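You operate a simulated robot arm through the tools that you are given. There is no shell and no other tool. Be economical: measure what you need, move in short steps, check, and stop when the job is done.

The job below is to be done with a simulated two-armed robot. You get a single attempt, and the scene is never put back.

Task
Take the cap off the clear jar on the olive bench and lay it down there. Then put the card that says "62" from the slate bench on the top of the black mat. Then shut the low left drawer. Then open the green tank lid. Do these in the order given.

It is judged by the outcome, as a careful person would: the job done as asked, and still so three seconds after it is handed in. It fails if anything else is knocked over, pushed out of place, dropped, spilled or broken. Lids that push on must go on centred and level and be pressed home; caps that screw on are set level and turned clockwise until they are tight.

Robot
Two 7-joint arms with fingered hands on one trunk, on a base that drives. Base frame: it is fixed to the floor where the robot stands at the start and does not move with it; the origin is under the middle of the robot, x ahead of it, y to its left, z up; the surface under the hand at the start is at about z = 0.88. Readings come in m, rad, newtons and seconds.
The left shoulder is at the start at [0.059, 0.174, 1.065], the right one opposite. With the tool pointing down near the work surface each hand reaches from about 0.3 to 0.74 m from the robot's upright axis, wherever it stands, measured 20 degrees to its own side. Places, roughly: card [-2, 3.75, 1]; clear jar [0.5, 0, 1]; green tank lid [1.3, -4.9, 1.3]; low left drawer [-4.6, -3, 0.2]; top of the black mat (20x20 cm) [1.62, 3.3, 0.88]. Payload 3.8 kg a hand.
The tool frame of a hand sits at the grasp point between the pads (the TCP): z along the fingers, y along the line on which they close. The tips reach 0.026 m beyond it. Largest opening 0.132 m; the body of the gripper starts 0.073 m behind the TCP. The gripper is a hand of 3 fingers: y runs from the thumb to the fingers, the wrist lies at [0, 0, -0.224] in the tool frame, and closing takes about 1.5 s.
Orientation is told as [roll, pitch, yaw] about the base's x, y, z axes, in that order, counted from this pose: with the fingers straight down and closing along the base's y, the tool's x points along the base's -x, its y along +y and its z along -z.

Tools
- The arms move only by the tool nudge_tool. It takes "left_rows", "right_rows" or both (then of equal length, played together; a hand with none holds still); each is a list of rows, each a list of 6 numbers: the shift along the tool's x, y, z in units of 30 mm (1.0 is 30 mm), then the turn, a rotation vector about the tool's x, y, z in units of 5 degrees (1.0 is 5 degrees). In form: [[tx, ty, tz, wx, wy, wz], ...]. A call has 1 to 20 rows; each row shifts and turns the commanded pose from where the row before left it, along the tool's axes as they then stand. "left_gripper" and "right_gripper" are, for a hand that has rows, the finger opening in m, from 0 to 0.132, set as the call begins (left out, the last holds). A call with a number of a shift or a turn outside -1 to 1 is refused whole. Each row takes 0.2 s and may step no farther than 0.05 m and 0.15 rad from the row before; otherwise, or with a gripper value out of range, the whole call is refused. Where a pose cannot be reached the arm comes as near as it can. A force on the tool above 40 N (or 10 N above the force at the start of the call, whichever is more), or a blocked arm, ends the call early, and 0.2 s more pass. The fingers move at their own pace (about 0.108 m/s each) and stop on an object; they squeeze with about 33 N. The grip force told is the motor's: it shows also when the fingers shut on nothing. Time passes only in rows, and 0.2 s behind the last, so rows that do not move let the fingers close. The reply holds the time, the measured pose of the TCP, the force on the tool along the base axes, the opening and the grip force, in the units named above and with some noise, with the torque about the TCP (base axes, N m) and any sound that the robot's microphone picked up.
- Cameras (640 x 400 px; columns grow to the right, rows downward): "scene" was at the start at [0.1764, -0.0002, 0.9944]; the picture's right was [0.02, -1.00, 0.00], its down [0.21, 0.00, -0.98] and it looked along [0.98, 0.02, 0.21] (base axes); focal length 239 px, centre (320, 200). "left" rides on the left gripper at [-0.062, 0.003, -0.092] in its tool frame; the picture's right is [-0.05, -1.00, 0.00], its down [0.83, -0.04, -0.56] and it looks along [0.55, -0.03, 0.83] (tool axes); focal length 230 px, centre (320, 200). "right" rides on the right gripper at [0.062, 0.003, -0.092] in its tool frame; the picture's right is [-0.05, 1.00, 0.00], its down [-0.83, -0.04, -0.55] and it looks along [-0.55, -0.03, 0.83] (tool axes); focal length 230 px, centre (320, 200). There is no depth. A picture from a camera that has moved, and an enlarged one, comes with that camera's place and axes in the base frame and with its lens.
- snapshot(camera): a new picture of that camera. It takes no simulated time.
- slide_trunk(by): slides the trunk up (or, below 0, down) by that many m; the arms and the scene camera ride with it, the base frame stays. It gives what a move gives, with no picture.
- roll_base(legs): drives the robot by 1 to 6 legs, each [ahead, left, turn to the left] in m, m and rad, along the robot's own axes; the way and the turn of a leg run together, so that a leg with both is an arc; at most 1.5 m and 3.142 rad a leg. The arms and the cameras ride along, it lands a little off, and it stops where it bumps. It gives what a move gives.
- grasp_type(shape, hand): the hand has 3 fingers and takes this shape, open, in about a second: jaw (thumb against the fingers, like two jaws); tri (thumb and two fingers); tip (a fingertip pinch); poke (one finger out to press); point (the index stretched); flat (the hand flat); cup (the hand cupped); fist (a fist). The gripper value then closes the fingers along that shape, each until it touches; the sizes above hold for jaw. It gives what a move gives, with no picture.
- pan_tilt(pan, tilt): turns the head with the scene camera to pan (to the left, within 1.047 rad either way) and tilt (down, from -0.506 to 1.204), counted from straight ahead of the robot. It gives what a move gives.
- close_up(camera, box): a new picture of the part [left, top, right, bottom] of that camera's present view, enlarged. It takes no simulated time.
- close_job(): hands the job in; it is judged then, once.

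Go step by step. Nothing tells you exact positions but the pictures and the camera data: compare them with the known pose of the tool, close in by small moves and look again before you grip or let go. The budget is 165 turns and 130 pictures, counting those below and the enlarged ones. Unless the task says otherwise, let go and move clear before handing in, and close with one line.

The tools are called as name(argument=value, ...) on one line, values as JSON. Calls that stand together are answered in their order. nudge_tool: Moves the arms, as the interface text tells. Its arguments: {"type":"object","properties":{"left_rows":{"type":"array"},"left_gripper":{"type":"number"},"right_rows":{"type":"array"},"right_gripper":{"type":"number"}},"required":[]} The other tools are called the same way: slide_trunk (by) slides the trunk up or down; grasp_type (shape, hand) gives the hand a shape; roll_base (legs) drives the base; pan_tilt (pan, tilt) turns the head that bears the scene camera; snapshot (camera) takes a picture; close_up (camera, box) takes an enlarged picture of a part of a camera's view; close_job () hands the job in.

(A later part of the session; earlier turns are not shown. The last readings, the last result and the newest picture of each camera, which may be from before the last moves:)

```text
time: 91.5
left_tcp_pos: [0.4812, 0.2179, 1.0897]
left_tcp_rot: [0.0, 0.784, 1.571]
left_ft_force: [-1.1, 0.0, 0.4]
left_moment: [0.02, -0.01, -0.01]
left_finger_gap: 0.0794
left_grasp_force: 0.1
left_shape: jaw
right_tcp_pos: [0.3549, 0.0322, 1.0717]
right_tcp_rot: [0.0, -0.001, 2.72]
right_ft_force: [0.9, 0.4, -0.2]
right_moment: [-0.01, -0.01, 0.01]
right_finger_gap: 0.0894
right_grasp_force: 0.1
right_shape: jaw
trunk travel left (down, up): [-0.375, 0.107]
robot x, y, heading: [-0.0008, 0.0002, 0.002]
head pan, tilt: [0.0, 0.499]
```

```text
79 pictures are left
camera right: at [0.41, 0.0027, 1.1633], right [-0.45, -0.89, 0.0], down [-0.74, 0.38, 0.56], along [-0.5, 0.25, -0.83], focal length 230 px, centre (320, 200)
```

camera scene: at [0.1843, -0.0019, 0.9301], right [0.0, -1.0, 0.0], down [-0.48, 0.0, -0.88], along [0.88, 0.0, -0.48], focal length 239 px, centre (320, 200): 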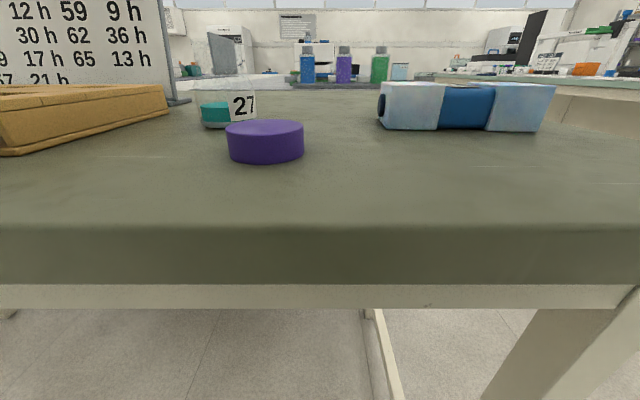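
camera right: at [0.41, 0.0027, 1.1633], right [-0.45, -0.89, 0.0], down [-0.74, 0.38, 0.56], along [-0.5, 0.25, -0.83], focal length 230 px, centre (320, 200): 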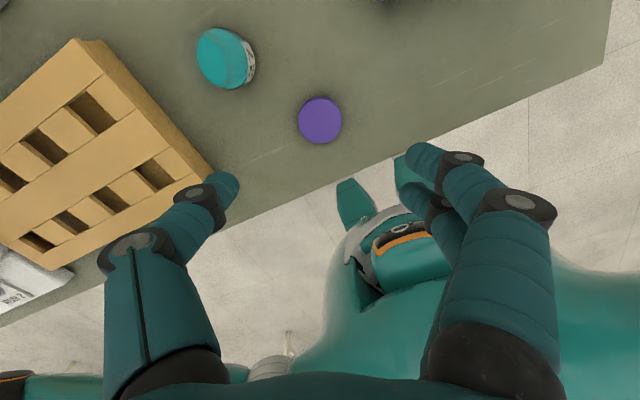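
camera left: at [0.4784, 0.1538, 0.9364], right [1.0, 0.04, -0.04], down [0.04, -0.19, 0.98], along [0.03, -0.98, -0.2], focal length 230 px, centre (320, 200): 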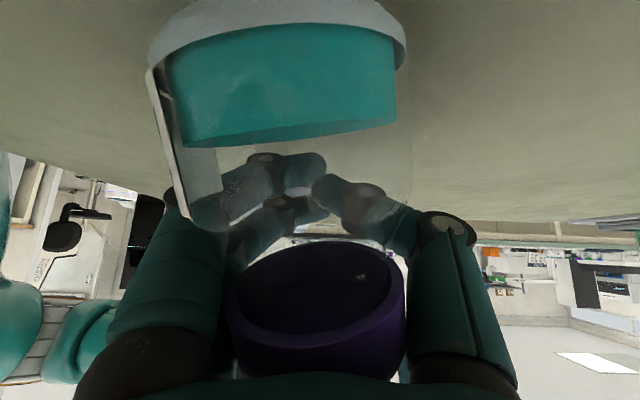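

Step 1 is done: the cap lies on the olive bench and the jar is open and upright. I'll back away, restore both hands to neutral and look around towards the left side of the room.

roll_base(legs=[[-0.5, 0, 0]])

nudge_tool(right_rows=[[0, 0, 0, 0, 0, 1], [0, 0, 0, 0, 0, 1], [0, 0, 0, 0, 0, 1], [0, 0, 0, 0, 0, 1], [0, 0, 0, 0, 0, 1], [0, 0, 0, 0, 0, 1], [0, 0, 0, 0, 0, 1], [0, 0, 0, 0, 0, 1], [0, 0, 0, 0, 0, 1], [0, 0, 0, 0, 0, 1], [0, 0, 0, 0, 0, 1], [0, 0, 0, 0, 0, 1], [0, 0, 0, 0, 0, 1], [0, 0, 0, 0, 0, 1], [0, 0, 0, 0, 0, 1], [0, 0, 0, 0, 0, 1], [0, 0, 0, 0, 0, 1], [0, 0, 0, 0, 0, 1], [0, 0, 0, 0, 0, 1], [0, 0, 0, 0, 0, 1]], left_rows=[[0, 0, 0, 0, -1, 0], [0, 0, 0, 0, -1, 0], [0, 0, 0, 0, -1, 0], [0, 0, 0, 0, -1, 0], [0, 0, 0, 0, -1, 0], [0, 0, 0, 0, -1, 0], [0, 0, 0, 0, -1, 0], [0, 0, 0, 0, -1, 0], [0, 0, 0, 0, -1, 0], [0, 0, 0, 0, 0, 1], [0, 0, 0, 0, 0, 1], [0, 0, 0, 0, 0, 1], [0, 0, 0, 0, 0, 1], [0, 0, 0, 0, 0, 1], [0, 0, 0, 0, 0, 1], [0, 0, 0, 0, 0, 1], [0, 0, 0, 0, 0, 1], [0, 0, 0, 0, 0, 1], [0, 0, 0, 0, 0, 1], [0, 0, 0, 0, 0, 1]])

nudge_tool(right_rows=[[0, 0, 0, 0, 0, 1], [0, 0, 0, 0, 0, 1], [0, 0, 0, 0, 0, 1], [0, 0, 0, 0, 0, 1], [0, 0, 0, 0, 0, 1], [0, 0, 0, 0, 0, 1], [0, 0, 0, 0, 0, 1], [0, 0, 0, 0, 0, 1], [0, 0, 0, 0, 0, 1], [0, 0, 0, 0, 0, 1], [0, 0, 0, 0, 0, 1]], left_rows=[[0, 0, 0, 0, 0, 1], [0, 0, 0, 0, 0, 1], [0, 0, 0, 0, 0, 1], [0, 0, 0, 0, 0, 1], [0, 0, 0, 0, 0, 1], [0, 0, 0, 0, 0, 1], [0, 0, 0, 0, 0, 1], [0, 0, 0, 0, 0, 0], [0, 0, 0, 0, 0, 0], [0, 0, 0, 0, 0, 0], [0, 0, 0, 0, 0, 0]])

roll_base(legs=[[0, 0, 1.57]])

pan_tilt(pan=0.0, tilt=0.1)

snapshot(camera="scene")

```text
time: 94.4
left_tcp_pos: [-0.0197, 0.2174, 1.0882]
left_tcp_rot: [-0.001, 0.785, 1.575]
left_ft_force: [0.4, -0.8, 0.2]
left_moment: [0.02, 0.0, 0.0]
left_finger_gap: 0.0794
left_grasp_force: 0.1
left_shape: jaw
right_tcp_pos: [-0.1461, 0.0313, 1.0714]
right_tcp_rot: [-0.001, -0.002, 2.725]
right_ft_force: [0.2, -0.2, 0.0]
right_moment: [0.0, -0.01, -0.01]
right_finger_gap: 0.09
right_grasp_force: 0.2
right_shape: jaw
trunk travel left (down, up): [-0.375, 0.107]
robot x, y, heading: [-0.5012, -0.0023, -0.0]
head pan, tilt: [0.0, 0.499]
```

```text
time: 98.6
left_tcp_pos: [-0.0196, 0.2186, 1.0881]
left_tcp_rot: [0.001, -0.001, 0.611]
left_ft_force: [-0.4, -0.4, 0.7]
left_moment: [0.03, 0.0, 0.01]
left_finger_gap: 0.0795
left_grasp_force: 0.1
left_shape: jaw
right_tcp_pos: [-0.1458, 0.0324, 1.0711]
right_tcp_rot: [0.0, 0.001, 0.978]
right_ft_force: [-0.2, -0.4, -0.6]
right_moment: [-0.03, 0.03, 0.01]
right_finger_gap: 0.0898
right_grasp_force: 0.1
right_shape: jaw
trunk travel left (down, up): [-0.375, 0.107]
robot x, y, heading: [-0.5015, -0.0013, -0.0]
head pan, tilt: [0.0, 0.499]
```

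```text
time: 101.0
left_tcp_pos: [-0.0182, 0.219, 1.0883]
left_tcp_rot: [0.0, 0.001, 0.001]
left_ft_force: [-0.4, -1.2, 0.1]
left_moment: [-0.01, -0.01, 0.02]
left_finger_gap: 0.0795
left_grasp_force: 0.0
left_shape: jaw
right_tcp_pos: [-0.1438, 0.0305, 1.0722]
right_tcp_rot: [0.0, 0.002, 0.014]
right_ft_force: [0.2, 0.6, -0.3]
right_moment: [-0.01, 0.0, 0.01]
right_finger_gap: 0.0897
right_grasp_force: 0.0
right_shape: jaw
trunk travel left (down, up): [-0.375, 0.107]
robot x, y, heading: [-0.4998, -0.0025, 0.001]
head pan, tilt: [0.0, 0.499]
```

```text
time: 105.2
left_tcp_pos: [-0.7222, 0.4793, 1.0878]
left_tcp_rot: [0.0, -0.002, 1.577]
left_ft_force: [-0.6, -0.1, 0.0]
left_moment: [0.0, 0.0, 0.02]
left_finger_gap: 0.0796
left_grasp_force: 0.0
left_shape: jaw
right_tcp_pos: [-0.5339, 0.3554, 1.0717]
right_tcp_rot: [-0.001, 0.002, 1.593]
right_ft_force: [0.8, 0.7, 0.9]
right_moment: [0.01, -0.05, 0.0]
right_finger_gap: 0.0897
right_grasp_force: 0.0
right_shape: jaw
trunk travel left (down, up): [-0.375, 0.107]
robot x, y, heading: [-0.502, 0.0024, 1.578]
head pan, tilt: [0.0, 0.499]
```

```text
time: 106.1
left_tcp_pos: [-0.7221, 0.4789, 1.089]
left_tcp_rot: [-0.001, 0.002, 1.577]
left_ft_force: [-0.1, 0.4, 0.2]
left_moment: [0.01, -0.03, 0.0]
left_finger_gap: 0.0797
left_grasp_force: 0.1
left_shape: jaw
right_tcp_pos: [-0.5351, 0.3557, 1.0726]
right_tcp_rot: [-0.001, 0.001, 1.594]
right_ft_force: [-0.3, 0.0, -0.7]
right_moment: [-0.02, -0.03, -0.02]
right_finger_gap: 0.0898
right_grasp_force: 0.0
right_shape: jaw
trunk travel left (down, up): [-0.375, 0.107]
robot x, y, heading: [-0.503, 0.0023, 1.576]
head pan, tilt: [0.0, 0.099]
```

```text
78 pictures are left
camera scene: at [-0.5035, 0.1844, 0.9671], right [1.0, 0.01, 0.0], down [0.0, -0.1, -0.99], along [-0.01, 0.99, -0.1], focal length 239 px, centre (320, 200)
```

scene: 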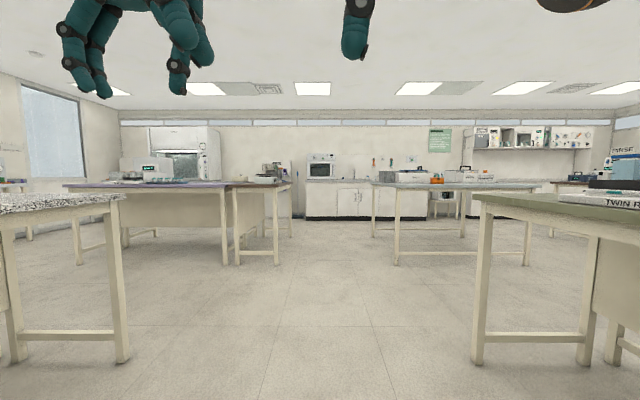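

The slate bench looks to be at the left middle. I'll zoom in on it and on the mat's bench at the right.

close_up(camera="scene", box=[50, 110, 310, 280])

close_up(camera="scene", box=[350, 110, 640, 280])

```text
2.35 times, centred on (180, 195) of scene
camera zoom: at [-0.5035, 0.1844, 0.9671], right [1.0, 0.01, 0.0], down [0.0, -0.1, -0.99], along [-0.01, 0.99, -0.1], focal length 563 px, centre (649, 212)
```

zoom: 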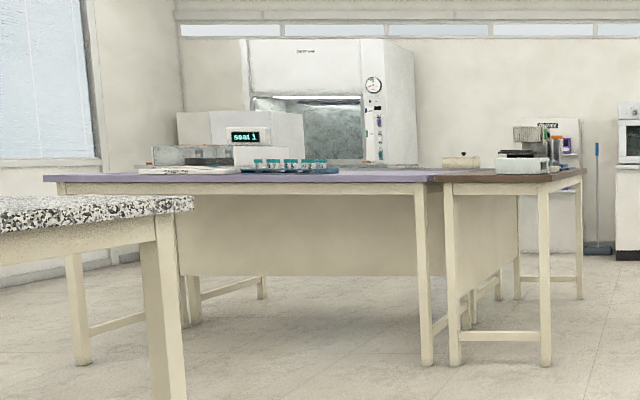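

```text
2.21 times, centred on (495, 195) of scene
camera zoom: at [-0.5035, 0.1844, 0.9671], right [1.0, 0.01, 0.0], down [0.0, -0.1, -0.99], along [-0.01, 0.99, -0.1], focal length 528 px, centre (-66, 211)
```

zoom: 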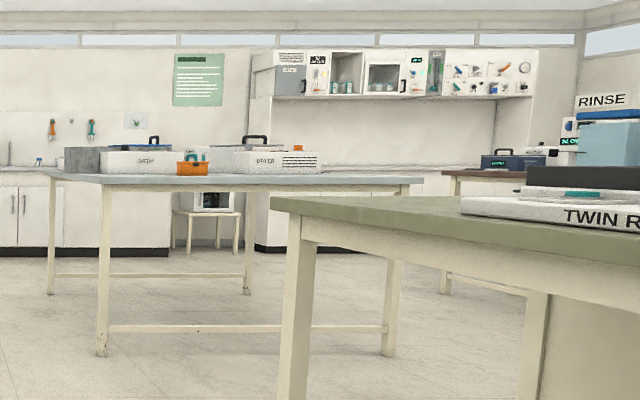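

I'll raise the trunk for a better view and drive up the aisle towards y ≈ 1.9.

slide_trunk(by=0.1)

roll_base(legs=[[1.5, 0, 0], [0.6, 0, 0]])

pan_tilt(pan=0.7, tilt=0.2)

snapshot(camera="scene")

pan_tilt(pan=-0.7, tilt=0.2)

snapshot(camera="scene")

```text
time: 107.5
left_tcp_pos: [-0.7209, 0.4809, 1.1869]
left_tcp_rot: [0.0, 0.003, 1.576]
left_ft_force: [0.1, -0.2, -0.2]
left_moment: [-0.02, 0.01, 0.03]
left_finger_gap: 0.0794
left_grasp_force: 0.0
left_shape: jaw
right_tcp_pos: [-0.5339, 0.3559, 1.1708]
right_tcp_rot: [0.002, 0.003, 1.593]
right_ft_force: [0.4, 0.8, -0.4]
right_moment: [-0.01, -0.03, -0.02]
right_finger_gap: 0.0896
right_grasp_force: 0.0
right_shape: jaw
trunk travel left (down, up): [-0.475, 0.007]
robot x, y, heading: [-0.502, -0.0022, 1.58]
head pan, tilt: [0.0, 0.099]
```

```text
time: 117.9
left_tcp_pos: [-0.8216, 2.5648, 1.1886]
left_tcp_rot: [0.0, 0.0, 1.625]
left_ft_force: [-0.5, -0.1, 0.5]
left_moment: [0.01, 0.03, 0.01]
left_finger_gap: 0.0796
left_grasp_force: 0.0
left_shape: jaw
right_tcp_pos: [-0.6278, 2.4496, 1.1717]
right_tcp_rot: [0.001, 0.001, 1.643]
right_ft_force: [0.4, 0.3, 0.6]
right_moment: [-0.01, 0.01, -0.01]
right_finger_gap: 0.0899
right_grasp_force: 0.0
right_shape: jaw
trunk travel left (down, up): [-0.475, 0.007]
robot x, y, heading: [-0.5746, 2.0923, 1.623]
head pan, tilt: [0.0, 0.099]
```

```text
time: 118.9
left_tcp_pos: [-0.8215, 2.5657, 1.1892]
left_tcp_rot: [-0.002, 0.0, 1.628]
left_ft_force: [-0.2, -0.3, 0.5]
left_moment: [-0.02, -0.01, 0.0]
left_finger_gap: 0.0795
left_grasp_force: 0.1
left_shape: jaw
right_tcp_pos: [-0.6289, 2.4514, 1.1717]
right_tcp_rot: [0.0, 0.001, 1.643]
right_ft_force: [0.0, 0.7, 0.1]
right_moment: [-0.03, -0.03, 0.01]
right_finger_gap: 0.0896
right_grasp_force: 0.1
right_shape: jaw
trunk travel left (down, up): [-0.475, 0.007]
robot x, y, heading: [-0.5742, 2.0977, 1.62]
head pan, tilt: [0.7, 0.201]
```

```text
75 pictures are left
camera scene: at [-0.6489, 2.2701, 1.0892], right [0.73, 0.68, 0.0], down [0.14, -0.15, -0.98], along [-0.67, 0.71, -0.2], focal length 239 px, centre (320, 200)
```

scene: 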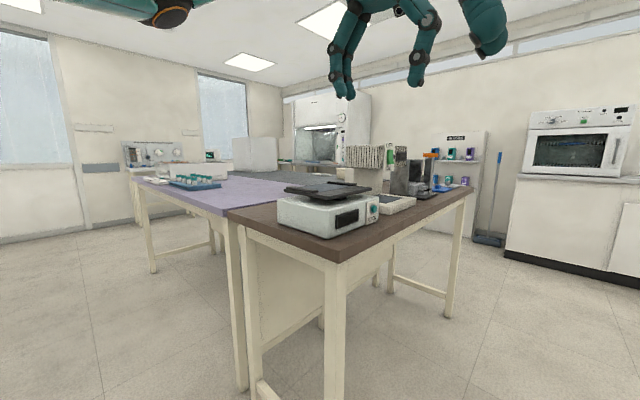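

```text
time: 120.5
left_tcp_pos: [-0.8211, 2.5642, 1.1882]
left_tcp_rot: [0.001, 0.001, 1.625]
left_ft_force: [-0.1, 0.1, 0.4]
left_moment: [-0.01, 0.0, 0.0]
left_finger_gap: 0.0793
left_grasp_force: 0.0
left_shape: jaw
right_tcp_pos: [-0.6284, 2.4503, 1.1715]
right_tcp_rot: [0.0, -0.001, 1.643]
right_ft_force: [1.0, -0.3, 0.4]
right_moment: [-0.01, -0.04, 0.03]
right_finger_gap: 0.0898
right_grasp_force: 0.2
right_shape: jaw
trunk travel left (down, up): [-0.475, 0.007]
robot x, y, heading: [-0.5777, 2.1, 1.627]
head pan, tilt: [-0.7, 0.201]
```

```text
74 pictures are left
camera scene: at [-0.5292, 2.2766, 1.0892], right [0.8, -0.6, 0.0], down [-0.12, -0.16, -0.98], along [0.59, 0.78, -0.2], focal length 239 px, centre (320, 200)
```

scene: 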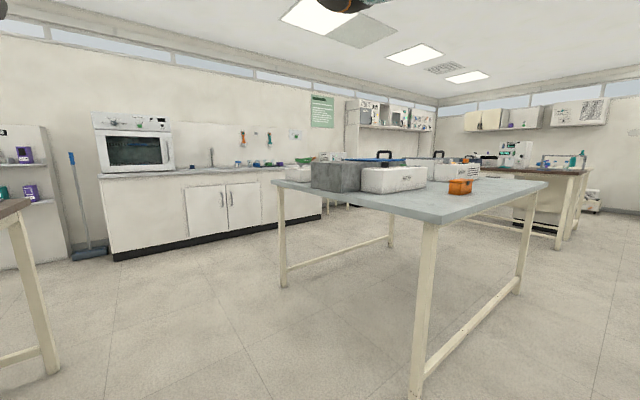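

Behind the lavender bench is a dark (slate) top. I'll zoom in there.

pan_tilt(pan=0.7, tilt=0.2)

close_up(camera="scene", box=[220, 120, 420, 240])

pan_tilt(pan=-0.7, tilt=0.2)

close_up(camera="scene", box=[280, 140, 560, 240])

```text
time: 122.0
left_tcp_pos: [-0.8224, 2.5658, 1.1887]
left_tcp_rot: [0.0, -0.001, 1.624]
left_ft_force: [0.8, 0.0, -0.3]
left_moment: [0.04, 0.02, 0.01]
left_finger_gap: 0.0796
left_grasp_force: 0.1
left_shape: jaw
right_tcp_pos: [-0.6281, 2.4492, 1.1715]
right_tcp_rot: [0.0, 0.0, 1.641]
right_ft_force: [-0.3, -0.4, 0.1]
right_moment: [-0.01, 0.0, -0.03]
right_finger_gap: 0.0897
right_grasp_force: 0.1
right_shape: jaw
trunk travel left (down, up): [-0.475, 0.007]
robot x, y, heading: [-0.5791, 2.0941, 1.624]
head pan, tilt: [0.7, 0.201]
```

```text
3.20 times, centred on (320, 180) of scene
camera zoom: at [-0.6489, 2.27, 1.0892], right [0.73, 0.68, 0.0], down [0.14, -0.15, -0.98], along [-0.67, 0.71, -0.2], focal length 766 px, centre (320, 264)
```

zoom: 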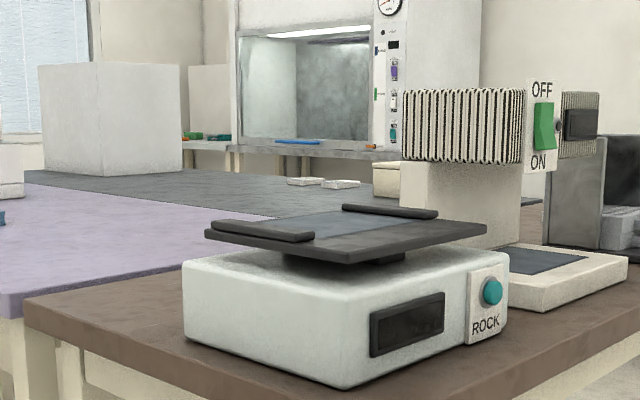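

```text
time: 123.5
left_tcp_pos: [-0.8209, 2.5651, 1.188]
left_tcp_rot: [0.0, 0.0, 1.625]
left_ft_force: [0.7, 0.0, -0.1]
left_moment: [-0.03, 0.01, 0.0]
left_finger_gap: 0.0793
left_grasp_force: 0.1
left_shape: jaw
right_tcp_pos: [-0.628, 2.4506, 1.1716]
right_tcp_rot: [0.0, 0.0, 1.642]
right_ft_force: [-0.3, 0.3, -0.4]
right_moment: [-0.02, -0.01, 0.02]
right_finger_gap: 0.0896
right_grasp_force: 0.0
right_shape: jaw
trunk travel left (down, up): [-0.475, 0.007]
robot x, y, heading: [-0.5783, 2.0977, 1.622]
head pan, tilt: [-0.7, 0.201]
```

```text
2.29 times, centred on (420, 190) of scene
camera zoom: at [-0.5292, 2.2766, 1.0892], right [0.8, -0.6, 0.0], down [-0.12, -0.16, -0.98], along [0.59, 0.78, -0.2], focal length 547 px, centre (91, 223)
```

zoom: 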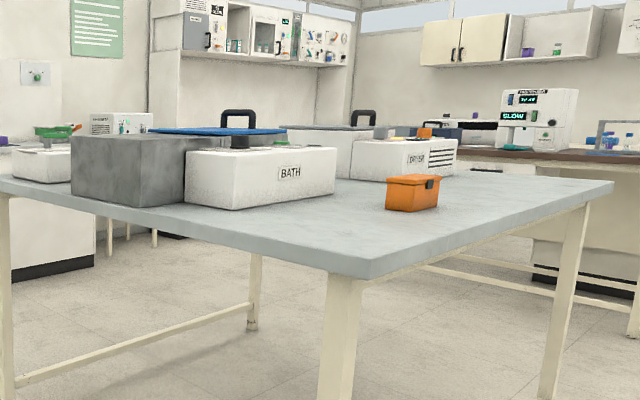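

The cards lie on the slate bench near [-2.1, 3.8], and that bench is boxed in by the lavender and brown ones. I'll go up the aisle to y ≈ 4.75 and look at the far side.

roll_base(legs=[[0, -0.2, -0.05], [1.4, 0, 0], [1.2, 0, 0]])

pan_tilt(pan=1.04, tilt=0.25)

snapshot(camera="scene")

```text
time: 138.0
left_tcp_pos: [-0.6062, 5.1506, 1.1904]
left_tcp_rot: [0.001, -0.002, 1.572]
left_ft_force: [-0.2, 0.2, 0.0]
left_moment: [0.0, 0.02, 0.0]
left_finger_gap: 0.0795
left_grasp_force: 0.1
left_shape: jaw
right_tcp_pos: [-0.42, 5.0245, 1.1713]
right_tcp_rot: [-0.001, -0.001, 1.587]
right_ft_force: [0.7, -0.3, -0.1]
right_moment: [-0.01, -0.04, -0.02]
right_finger_gap: 0.0896
right_grasp_force: 0.0
right_shape: jaw
trunk travel left (down, up): [-0.475, 0.007]
robot x, y, heading: [-0.3904, 4.6675, 1.569]
head pan, tilt: [-0.7, 0.201]
```

```text
time: 139.8
left_tcp_pos: [-0.6069, 5.15, 1.1889]
left_tcp_rot: [0.001, 0.001, 1.569]
left_ft_force: [0.2, -0.9, -0.1]
left_moment: [0.01, -0.02, 0.01]
left_finger_gap: 0.0793
left_grasp_force: 0.1
left_shape: jaw
right_tcp_pos: [-0.4203, 5.0242, 1.1718]
right_tcp_rot: [-0.002, 0.0, 1.586]
right_ft_force: [-0.5, 0.2, -0.1]
right_moment: [0.03, 0.01, 0.01]
right_finger_gap: 0.0898
right_grasp_force: 0.0
right_shape: jaw
trunk travel left (down, up): [-0.475, 0.007]
robot x, y, heading: [-0.3928, 4.6668, 1.571]
head pan, tilt: [1.04, 0.25]
```

```text
71 pictures are left
camera scene: at [-0.4714, 4.822, 1.0847], right [0.51, 0.86, 0.0], down [0.21, -0.13, -0.97], along [-0.84, 0.49, -0.25], focal length 239 px, centre (320, 200)
```

scene: 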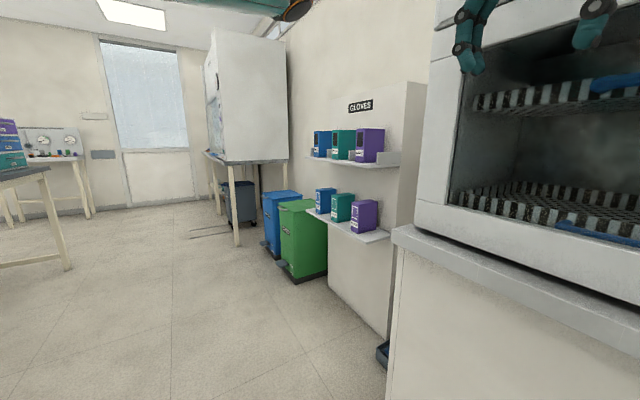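

The aisle behind the bench is clear. I'll back off a bit, turn left to face -x, and view the slate bench.

roll_base(legs=[[-0.2, 0, 0], [0, 0, 1.57]])

pan_tilt(pan=0.5, tilt=0.25)

snapshot(camera="scene")

```text
time: 145.1
left_tcp_pos: [-0.8782, 4.2681, 1.1891]
left_tcp_rot: [0.0, 0.002, 3.112]
left_ft_force: [-0.2, -0.1, 0.6]
left_moment: [0.0, 0.04, -0.03]
left_finger_gap: 0.0794
left_grasp_force: 0.0
left_shape: jaw
right_tcp_pos: [-0.7462, 4.4508, 1.1726]
right_tcp_rot: [0.0, 0.002, 3.128]
right_ft_force: [-0.2, -0.3, -0.5]
right_moment: [0.05, -0.03, 0.0]
right_finger_gap: 0.09
right_grasp_force: 0.1
right_shape: jaw
trunk travel left (down, up): [-0.475, 0.007]
robot x, y, heading: [-0.3874, 4.4709, 3.105]
head pan, tilt: [1.04, 0.25]
```

```text
time: 146.1
left_tcp_pos: [-0.8788, 4.2681, 1.1885]
left_tcp_rot: [0.0, -0.001, 3.11]
left_ft_force: [-0.4, -0.7, -0.4]
left_moment: [0.02, 0.04, -0.01]
left_finger_gap: 0.0793
left_grasp_force: 0.0
left_shape: jaw
right_tcp_pos: [-0.7478, 4.4507, 1.1725]
right_tcp_rot: [0.0, 0.0, 3.127]
right_ft_force: [0.0, 0.0, -0.3]
right_moment: [-0.03, -0.01, 0.0]
right_finger_gap: 0.0898
right_grasp_force: 0.1
right_shape: jaw
trunk travel left (down, up): [-0.475, 0.007]
robot x, y, heading: [-0.3851, 4.4677, 3.109]
head pan, tilt: [0.499, 0.25]
```

```text
70 pictures are left
camera scene: at [-0.5827, 4.4296, 1.0847], right [-0.45, 0.89, 0.0], down [0.22, 0.11, -0.97], along [-0.86, -0.44, -0.25], focal length 239 px, centre (320, 200)
```

scene: 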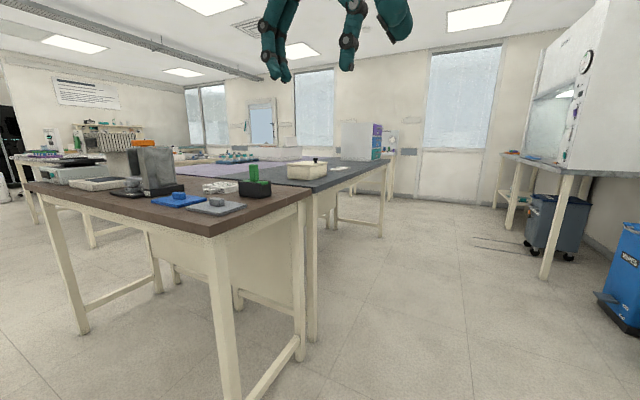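

The slate bench's back edge is at y ≈ 4.0, reachable from this aisle. I'll drive along to x ≈ -2.0, then turn to face it.

roll_base(legs=[[1.5, 0, 0], [0.1, 0, 0], [0, 0, 1.57]])

pan_tilt(pan=0.0, tilt=0.6)

snapshot(camera="scene")

```text
time: 158.2
left_tcp_pos: [-1.8184, 4.0181, 1.1888]
left_tcp_rot: [0.0, 0.001, -1.584]
left_ft_force: [0.2, 0.0, 0.1]
left_moment: [0.01, -0.01, -0.06]
left_finger_gap: 0.0795
left_grasp_force: 0.1
left_shape: jaw
right_tcp_pos: [-2.0027, 4.1462, 1.1717]
right_tcp_rot: [0.001, 0.001, -1.568]
right_ft_force: [-0.2, 0.2, -0.2]
right_moment: [-0.02, -0.01, 0.01]
right_finger_gap: 0.0895
right_grasp_force: 0.1
right_shape: jaw
trunk travel left (down, up): [-0.475, 0.007]
robot x, y, heading: [-2.0305, 4.5042, -1.583]
head pan, tilt: [0.499, 0.25]
```

```text
time: 159.2
left_tcp_pos: [-1.8163, 4.0169, 1.1886]
left_tcp_rot: [0.0, -0.001, -1.584]
left_ft_force: [1.6, 0.2, 0.5]
left_moment: [0.03, -0.03, 0.01]
left_finger_gap: 0.0795
left_grasp_force: 0.1
left_shape: jaw
right_tcp_pos: [-2.0019, 4.145, 1.1717]
right_tcp_rot: [0.0, -0.002, -1.566]
right_ft_force: [0.4, -0.6, -0.7]
right_moment: [0.0, -0.01, 0.0]
right_finger_gap: 0.0897
right_grasp_force: 0.0
right_shape: jaw
trunk travel left (down, up): [-0.475, 0.007]
robot x, y, heading: [-2.0259, 4.5058, -1.586]
head pan, tilt: [0.0, 0.6]
```

```text
69 pictures are left
camera scene: at [-2.0325, 4.3039, 1.0525], right [-1.0, 0.01, 0.0], down [0.01, 0.56, -0.83], along [-0.01, -0.83, -0.56], focal length 239 px, centre (320, 200)
```

scene: 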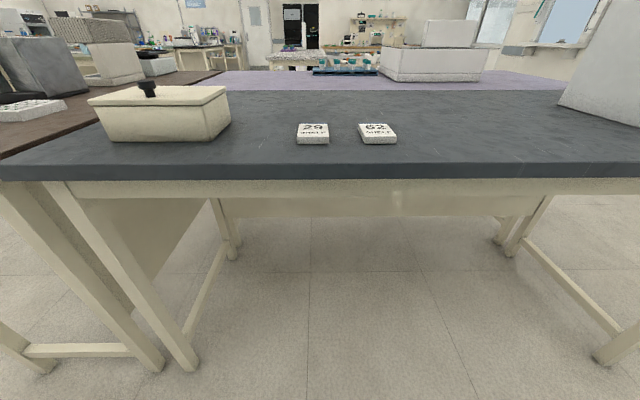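

close_up(camera="scene", box=[270, 105, 430, 165])

```text
4.00 times, centred on (350, 135) of scene
camera zoom: at [-2.0325, 4.3039, 1.0525], right [-1.0, 0.01, 0.0], down [0.01, 0.56, -0.83], along [-0.01, -0.83, -0.56], focal length 957 px, centre (200, 460)
```

zoom: 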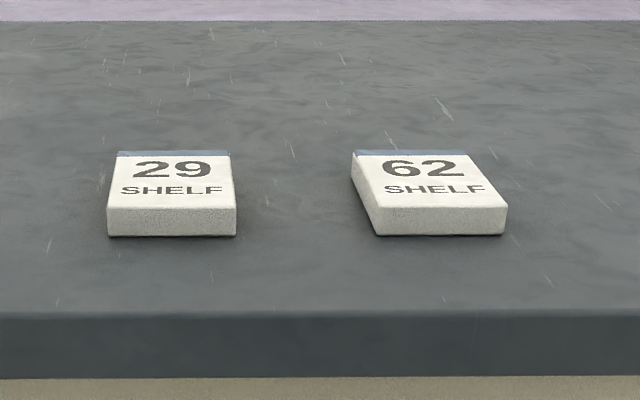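

Card "62" is the right-hand block, centred at about [-2.150, 3.827], roughly 6×8 cm. I'll move 0.15 m closer and lower the trunk again.

roll_base(legs=[[0.15, 0, 0]])

slide_trunk(by=-0.1)

```text
time: 160.5
left_tcp_pos: [-1.8207, 3.8713, 1.1896]
left_tcp_rot: [0.001, -0.002, -1.587]
left_ft_force: [-0.5, 0.2, 0.6]
left_moment: [0.03, 0.02, 0.03]
left_finger_gap: 0.0794
left_grasp_force: 0.1
left_shape: jaw
right_tcp_pos: [-2.0063, 3.9997, 1.1715]
right_tcp_rot: [0.0, 0.0, -1.57]
right_ft_force: [-0.3, -0.5, 0.4]
right_moment: [-0.01, -0.01, -0.01]
right_finger_gap: 0.0898
right_grasp_force: 0.1
right_shape: jaw
trunk travel left (down, up): [-0.475, 0.007]
robot x, y, heading: [-2.0318, 4.3549, -1.582]
head pan, tilt: [0.0, 0.6]
```

```text
time: 161.9
left_tcp_pos: [-1.8209, 3.8703, 1.0907]
left_tcp_rot: [0.0, -0.001, -1.587]
left_ft_force: [0.3, 0.6, -0.3]
left_moment: [-0.04, 0.01, 0.02]
left_finger_gap: 0.0794
left_grasp_force: 0.1
left_shape: jaw
right_tcp_pos: [-2.006, 3.9988, 1.0721]
right_tcp_rot: [0.0, 0.001, -1.573]
right_ft_force: [-0.1, 0.0, -0.1]
right_moment: [-0.01, -0.01, -0.01]
right_finger_gap: 0.0898
right_grasp_force: 0.0
right_shape: jaw
trunk travel left (down, up): [-0.375, 0.107]
robot x, y, heading: [-2.0321, 4.3545, -1.583]
head pan, tilt: [0.0, 0.6]
```

nudge_tool(right_rows=[[-0.72, -0.6, 0, 0, 0, 0], [-0.72, -0.6, 0, 0, 0, 0], [-0.72, -0.6, 0, 0, 0, 0], [-0.72, -0.6, 0, 0, 0, 0], [-0.72, -0.6, 0, 0, 0, 0], [-0.72, -0.6, 0, 0, 0, 0], [-0.72, -0.6, 0, 0, 0, 0], [-0.72, -0.6, 0, 0, 0, 0], [0, 0, 0.8, 0, 0, 0], [0, 0, 0.8, 0, 0, 0], [0, 0, 0.8, 0, 0, 0], [0, 0, 0, 0, 0, 0]], right_gripper=0.1)

snapshot(camera="right")

snapshot(camera="scene")

```text
time: 164.5
left_tcp_pos: [-1.8216, 3.8689, 1.0899]
left_tcp_rot: [-0.003, 0.001, -1.586]
left_ft_force: [-0.6, 0.5, 0.4]
left_moment: [-0.01, 0.01, 0.0]
left_finger_gap: 0.0794
left_grasp_force: 0.1
left_shape: jaw
right_tcp_pos: [-2.1501, 3.826, 0.9988]
right_tcp_rot: [0.0, 0.001, -1.57]
right_ft_force: [1.4, 0.0, 0.5]
right_moment: [-0.03, -0.01, 0.02]
right_finger_gap: 0.0997
right_grasp_force: 0.1
right_shape: jaw
trunk travel left (down, up): [-0.375, 0.107]
robot x, y, heading: [-2.0284, 4.357, -1.587]
head pan, tilt: [0.0, 0.6]
```

```text
67 pictures are left
camera right: at [-2.1461, 3.8873, 1.0903], right [1.0, -0.05, 0.0], down [-0.04, -0.83, 0.56], along [-0.03, -0.55, -0.83], focal length 230 px, centre (320, 200)
```

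right: 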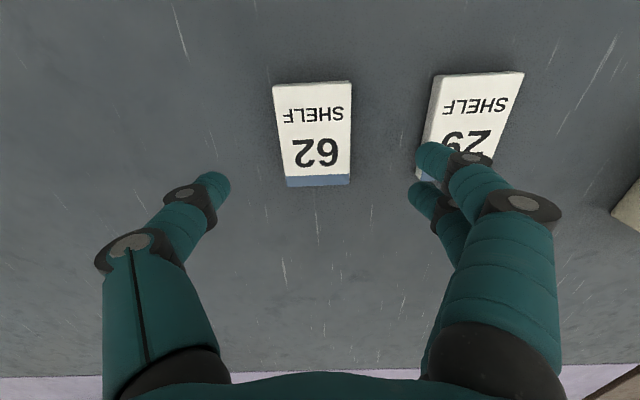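

```text
66 pictures are left
camera scene: at [-2.035, 4.1701, 0.921], right [-1.0, 0.02, 0.0], down [0.01, 0.56, -0.83], along [-0.01, -0.83, -0.56], focal length 239 px, centre (320, 200)
```

scene: 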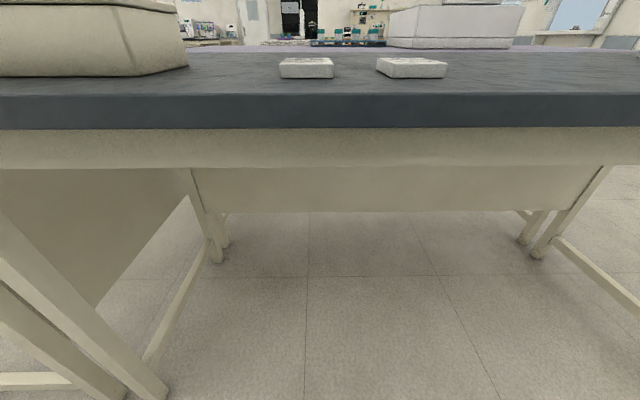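

The hand is centred above card 62. I'll descend with a narrower opening so the fingers clear card 29.

nudge_tool(right_rows=[[-0.0, -0.05, 0.7, 0, 0, 0], [0, -0.05, 0.7, 0, 0, 0], [0, 0, 0.7, 0, 0, 0], [0, 0, 0.6, 0, 0, 0], [0, 0, 0, 0, 0, 0]], right_gripper=0.088)

close_up(camera="scene", box=[260, 0, 500, 150])

snapshot(camera="right")

```text
time: 165.7
left_tcp_pos: [-1.8214, 3.8702, 1.089]
left_tcp_rot: [0.0, 0.001, -1.588]
left_ft_force: [0.6, 0.1, 0.1]
left_moment: [0.02, -0.03, 0.0]
left_finger_gap: 0.0794
left_grasp_force: 0.0
left_shape: jaw
right_tcp_pos: [-2.1514, 3.8269, 0.9176]
right_tcp_rot: [0.0, 0.0, -1.569]
right_ft_force: [-0.4, -0.6, 0.5]
right_moment: [0.06, -0.01, 0.0]
right_finger_gap: 0.0883
right_grasp_force: 0.1
right_shape: jaw
trunk travel left (down, up): [-0.375, 0.107]
robot x, y, heading: [-2.033, 4.3567, -1.588]
head pan, tilt: [0.0, 0.6]
```

```text
2.67 times, centred on (380, 75) of scene
camera zoom: at [-2.0351, 4.1701, 0.921], right [-1.0, 0.02, 0.0], down [0.01, 0.56, -0.83], along [-0.01, -0.82, -0.56], focal length 638 px, centre (160, 533)
```

zoom: 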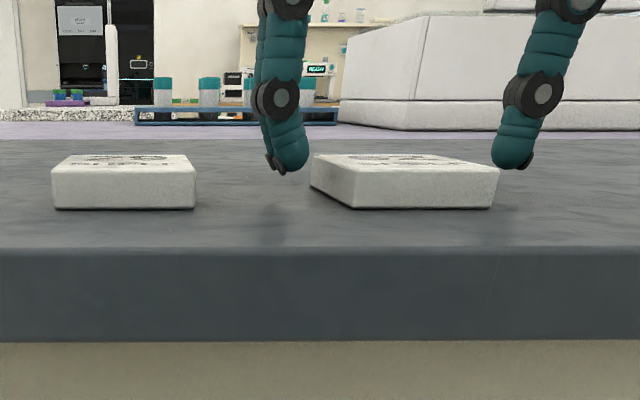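

```text
64 pictures are left
camera right: at [-2.1486, 3.8872, 1.0097], right [1.0, -0.05, 0.0], down [-0.04, -0.83, 0.56], along [-0.03, -0.55, -0.83], focal length 230 px, centre (320, 200)
```

right: 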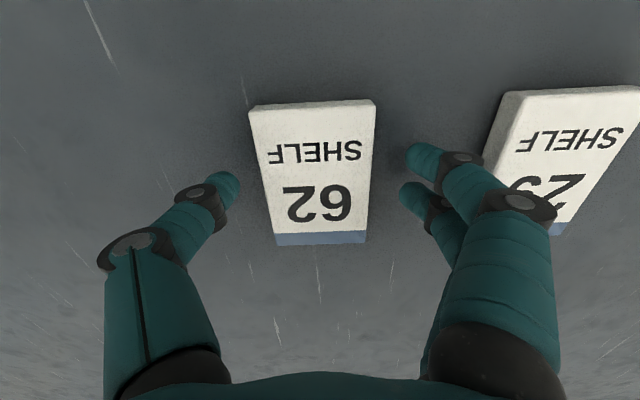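

The fingers straddle card 62 with tips about 1 cm above the bench. I'll lower 7 mm and close.

nudge_tool(right_rows=[[0, 0, 0.12, 0, 0, 0], [0, 0, 0.12, 0, 0, 0], [0, 0, 0, 0, 0, 0]])

nudge_tool(right_rows=[[0, 0, 0, 0, 0, 0], [0, 0, 0, 0, 0, 0], [0, 0, 0, 0, 0, 0], [0, 0, 0, 0, 0, 0], [0, 0, 0, 0, 0, 0]], right_gripper=0.035)

close_up(camera="scene", box=[260, 0, 500, 150])

```text
time: 166.5
left_tcp_pos: [-1.8213, 3.8695, 1.0881]
left_tcp_rot: [0.002, 0.0, -1.587]
left_ft_force: [-0.2, 0.6, 0.5]
left_moment: [0.01, 0.02, -0.02]
left_finger_gap: 0.0795
left_grasp_force: 0.0
left_shape: jaw
right_tcp_pos: [-2.1524, 3.8263, 0.911]
right_tcp_rot: [0.002, -0.001, -1.571]
right_ft_force: [0.2, -0.5, -0.3]
right_moment: [0.09, 0.01, -0.02]
right_finger_gap: 0.0883
right_grasp_force: 0.0
right_shape: jaw
trunk travel left (down, up): [-0.375, 0.107]
robot x, y, heading: [-2.03, 4.3565, -1.584]
head pan, tilt: [0.0, 0.6]
```

```text
time: 167.7
left_tcp_pos: [-1.8202, 3.8703, 1.0897]
left_tcp_rot: [-0.001, 0.0, -1.586]
left_ft_force: [-0.3, 1.3, 0.5]
left_moment: [0.02, 0.03, 0.0]
left_finger_gap: 0.0797
left_grasp_force: 0.0
left_shape: jaw
right_tcp_pos: [-2.1524, 3.8269, 0.9111]
right_tcp_rot: [0.0, -0.002, -1.57]
right_ft_force: [0.3, 0.2, 0.6]
right_moment: [0.02, 0.04, -0.02]
right_finger_gap: 0.0552
right_grasp_force: 32.9
right_shape: jaw
trunk travel left (down, up): [-0.375, 0.107]
robot x, y, heading: [-2.0263, 4.3546, -1.584]
head pan, tilt: [0.0, 0.6]
```

```text
2.67 times, centred on (380, 75) of scene
camera zoom: at [-2.0351, 4.17, 0.921], right [-1.0, 0.02, 0.0], down [0.01, 0.56, -0.83], along [-0.01, -0.82, -0.56], focal length 638 px, centre (160, 533)
```

zoom: 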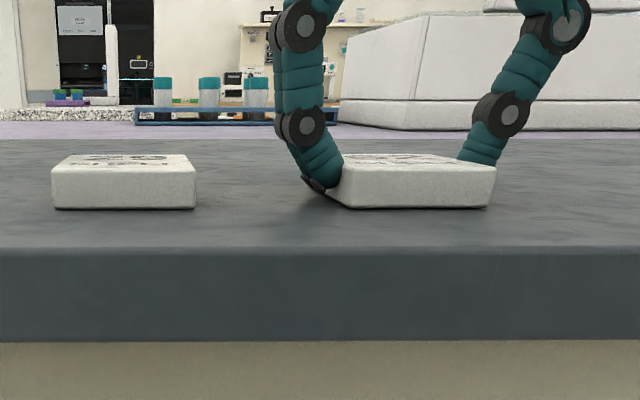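

Gripped. I'll lift and check that it holds.

nudge_tool(right_rows=[[0, 0, -0.2, 0, 0, 0], [0, 0, -0.4, 0, 0, 0], [0, 0, -0.8, 0, 0, 0], [0, 0, -1, 0, 0, 0], [0, 0, -1, 0, 0, 0], [0, 0, -1, 0, 0, 0], [0, 0, -1, 0, 0, 0]])

snapshot(camera="right")

```text
time: 169.3
left_tcp_pos: [-1.8211, 3.869, 1.0888]
left_tcp_rot: [-0.001, -0.001, -1.587]
left_ft_force: [1.0, -0.6, 0.7]
left_moment: [-0.02, 0.0, 0.01]
left_finger_gap: 0.0795
left_grasp_force: 0.2
left_shape: jaw
right_tcp_pos: [-2.1519, 3.8249, 1.0752]
right_tcp_rot: [0.0, 0.0, -1.57]
right_ft_force: [-0.1, 0.5, -0.3]
right_moment: [-0.01, 0.01, 0.01]
right_finger_gap: 0.0553
right_grasp_force: 32.7
right_shape: jaw
trunk travel left (down, up): [-0.375, 0.107]
robot x, y, heading: [-2.0321, 4.3591, -1.587]
head pan, tilt: [0.0, 0.6]
```

```text
62 pictures are left
camera right: at [-2.1487, 3.887, 1.1668], right [1.0, -0.05, 0.0], down [-0.04, -0.83, 0.56], along [-0.03, -0.55, -0.83], focal length 230 px, centre (320, 200)
```

right: 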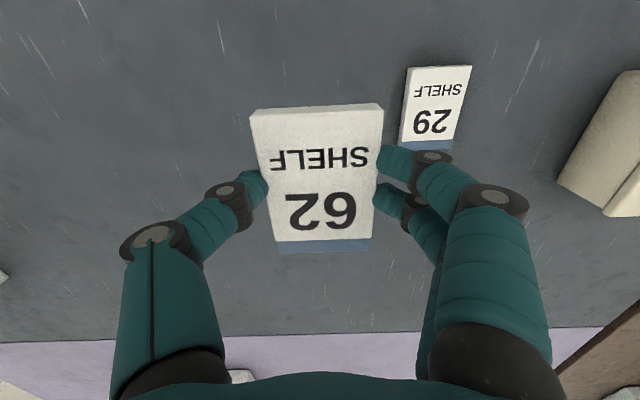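

Card 62 is held firmly. I'll back off, turn left to face +x and drive towards the grey bench with the mat.

roll_base(legs=[[-0.15, 0, 0], [0, 0, 1.585], [1.5, 0, 0]])

pan_tilt(pan=-0.3, tilt=0.2)

snapshot(camera="scene")

```text
time: 181.4
left_tcp_pos: [-0.0562, 4.6511, 1.0898]
left_tcp_rot: [0.001, 0.0, -0.042]
left_ft_force: [0.3, -0.3, -0.2]
left_moment: [-0.02, 0.0, -0.03]
left_finger_gap: 0.0791
left_grasp_force: 0.0
left_shape: jaw
right_tcp_pos: [-0.0197, 4.319, 1.0747]
right_tcp_rot: [-0.001, 0.0, -0.027]
right_ft_force: [0.2, -0.2, -0.8]
right_moment: [-0.03, 0.0, -0.01]
right_finger_gap: 0.0553
right_grasp_force: 32.8
right_shape: jaw
trunk travel left (down, up): [-0.375, 0.107]
robot x, y, heading: [-0.5486, 4.454, -0.039]
head pan, tilt: [0.0, 0.6]
```

```text
time: 182.3
left_tcp_pos: [-0.0563, 4.6517, 1.0888]
left_tcp_rot: [0.0, -0.001, -0.042]
left_ft_force: [0.2, -0.6, 0.3]
left_moment: [-0.01, 0.01, -0.02]
left_finger_gap: 0.0796
left_grasp_force: 0.0
left_shape: jaw
right_tcp_pos: [-0.02, 4.3196, 1.0748]
right_tcp_rot: [0.0, 0.001, -0.027]
right_ft_force: [-0.1, 0.3, -0.5]
right_moment: [-0.01, 0.0, 0.0]
right_finger_gap: 0.0551
right_grasp_force: 33.1
right_shape: jaw
trunk travel left (down, up): [-0.375, 0.107]
robot x, y, heading: [-0.5481, 4.4529, -0.044]
head pan, tilt: [-0.3, 0.201]
```

```text
61 pictures are left
camera scene: at [-0.3657, 4.4173, 0.9577], right [-0.34, -0.94, 0.0], down [-0.19, 0.07, -0.98], along [0.92, -0.33, -0.2], focal length 239 px, centre (320, 200)
```

scene: 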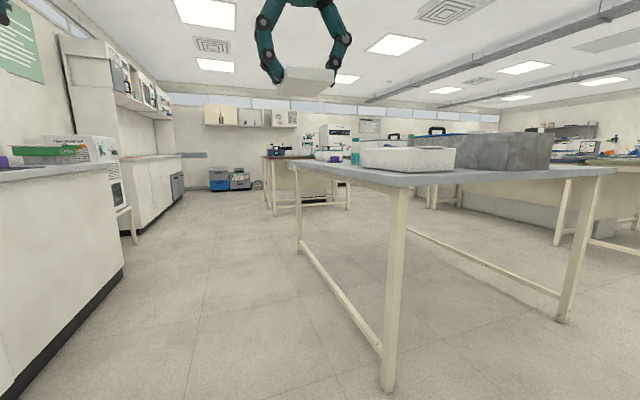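

The aisle is clear. I'll continue to x ≈ 1.5 and turn to face the bench.

roll_base(legs=[[1.5, 0.05, 0.04], [0.5, 0, 0], [0, 0, -1.57]])

pan_tilt(pan=0.0, tilt=0.5)

snapshot(camera="scene")

```text
refused: leg 1 is longer than a leg can be; nothing moved
```

```text
time: 183.1
left_tcp_pos: [-0.0572, 4.6515, 1.0894]
left_tcp_rot: [0.0, 0.001, -0.042]
left_ft_force: [0.1, 0.3, -0.5]
left_moment: [-0.01, -0.02, -0.02]
left_finger_gap: 0.0793
left_grasp_force: 0.2
left_shape: jaw
right_tcp_pos: [-0.0208, 4.32, 1.0753]
right_tcp_rot: [0.001, 0.001, -0.026]
right_ft_force: [0.3, 0.0, 0.1]
right_moment: [0.04, 0.03, -0.02]
right_finger_gap: 0.0553
right_grasp_force: 33.3
right_shape: jaw
trunk travel left (down, up): [-0.375, 0.107]
robot x, y, heading: [-0.5497, 4.4549, -0.039]
head pan, tilt: [0.0, 0.499]
```

```text
60 pictures are left
camera scene: at [-0.3625, 4.4446, 0.9301], right [-0.04, -1.0, 0.0], down [-0.48, 0.02, -0.88], along [0.88, -0.04, -0.48], focal length 239 px, centre (320, 200)
```

scene: 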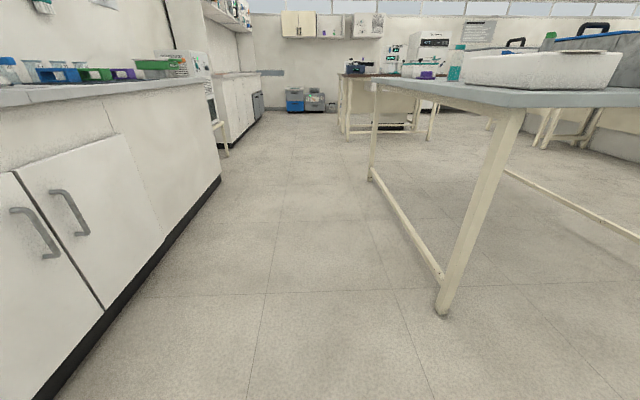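

roll_base(legs=[[1.45, 0.05, 0.04], [0.55, 0, 0], [0, 0, -1.57]])

slide_trunk(by=0.1)

snapshot(camera="scene")

```text
time: 197.0
left_tcp_pos: [1.7168, 4.0383, 1.0892]
left_tcp_rot: [0.0, -0.001, -1.525]
left_ft_force: [0.1, -0.6, 0.0]
left_moment: [-0.02, -0.01, -0.03]
left_finger_gap: 0.0795
left_grasp_force: 0.0
left_shape: jaw
right_tcp_pos: [1.39, 3.9727, 1.074]
right_tcp_rot: [-0.001, 0.001, -1.508]
right_ft_force: [0.3, -0.1, -0.7]
right_moment: [0.04, 0.04, -0.01]
right_finger_gap: 0.055
right_grasp_force: 32.9
right_shape: jaw
trunk travel left (down, up): [-0.375, 0.107]
robot x, y, heading: [1.4763, 4.5082, -1.523]
head pan, tilt: [0.0, 0.499]
```

```text
time: 198.3
left_tcp_pos: [1.7166, 4.0379, 1.1878]
left_tcp_rot: [0.001, 0.001, -1.527]
left_ft_force: [0.7, 0.3, -0.8]
left_moment: [0.0, 0.02, -0.02]
left_finger_gap: 0.0795
left_grasp_force: 0.1
left_shape: jaw
right_tcp_pos: [1.3906, 3.9719, 1.1717]
right_tcp_rot: [0.0, 0.004, -1.508]
right_ft_force: [-0.1, -0.1, -0.2]
right_moment: [0.04, 0.02, 0.02]
right_finger_gap: 0.0549
right_grasp_force: 32.9
right_shape: jaw
trunk travel left (down, up): [-0.475, 0.007]
robot x, y, heading: [1.4805, 4.5109, -1.523]
head pan, tilt: [0.0, 0.499]
```

```text
59 pictures are left
camera scene: at [1.4857, 4.3083, 1.0612], right [-1.0, -0.05, 0.0], down [-0.02, 0.48, -0.88], along [0.04, -0.88, -0.48], focal length 239 px, centre (320, 200)
```

scene: 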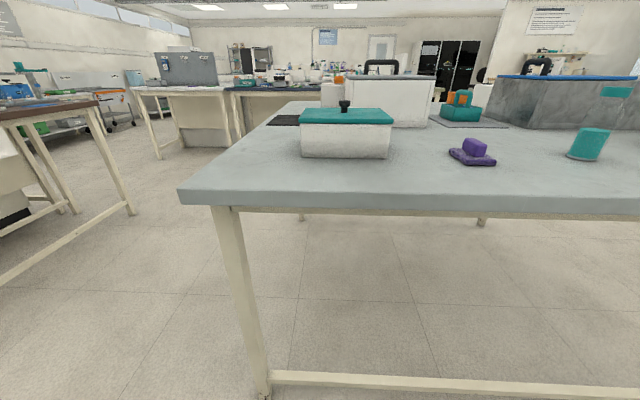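

The black mat peeks out behind the teal-lidded box, near the bench's +x end (edge at x ≈ 1.73). I'll go round to that end and face -x.

roll_base(legs=[[0, 0.8, -0.05], [1.38, 0, 0], [0, 0, -1.57]])

pan_tilt(pan=0.0, tilt=0.6)

snapshot(camera="scene")

```text
time: 216.0
left_tcp_pos: [1.7426, 2.9367, 1.1892]
left_tcp_rot: [-0.002, 0.0, 3.107]
left_ft_force: [-0.7, 0.2, 0.0]
left_moment: [0.03, -0.01, 0.03]
left_finger_gap: 0.0794
left_grasp_force: 0.0
left_shape: jaw
right_tcp_pos: [1.7055, 3.2673, 1.1739]
right_tcp_rot: [-0.001, -0.001, 3.125]
right_ft_force: [0.5, -0.7, -1.3]
right_moment: [0.0, -0.02, -0.01]
right_finger_gap: 0.0552
right_grasp_force: 33.2
right_shape: jaw
trunk travel left (down, up): [-0.475, 0.007]
robot x, y, heading: [2.2314, 3.1343, 3.108]
head pan, tilt: [0.0, 0.499]
```

```text
time: 216.7
left_tcp_pos: [1.7436, 2.9364, 1.189]
left_tcp_rot: [-0.004, -0.001, 3.106]
left_ft_force: [0.1, -0.3, -0.1]
left_moment: [0.0, -0.01, 0.0]
left_finger_gap: 0.0797
left_grasp_force: 0.1
left_shape: jaw
right_tcp_pos: [1.7051, 3.2684, 1.1743]
right_tcp_rot: [0.0, 0.0, 3.125]
right_ft_force: [0.8, 0.0, -1.2]
right_moment: [0.04, 0.0, 0.0]
right_finger_gap: 0.0552
right_grasp_force: 32.9
right_shape: jaw
trunk travel left (down, up): [-0.475, 0.007]
robot x, y, heading: [2.2359, 3.1351, 3.105]
head pan, tilt: [0.0, 0.6]
```

```text
58 pictures are left
camera scene: at [2.0352, 3.1418, 1.0525], right [0.03, 1.0, 0.0], down [0.56, -0.02, -0.83], along [-0.82, 0.03, -0.56], focal length 239 px, centre (320, 200)
```

scene: 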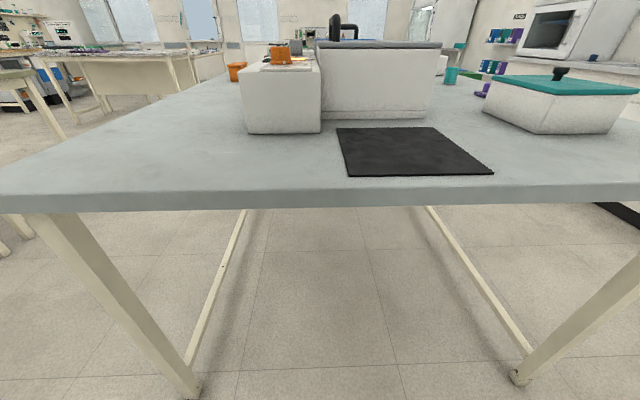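

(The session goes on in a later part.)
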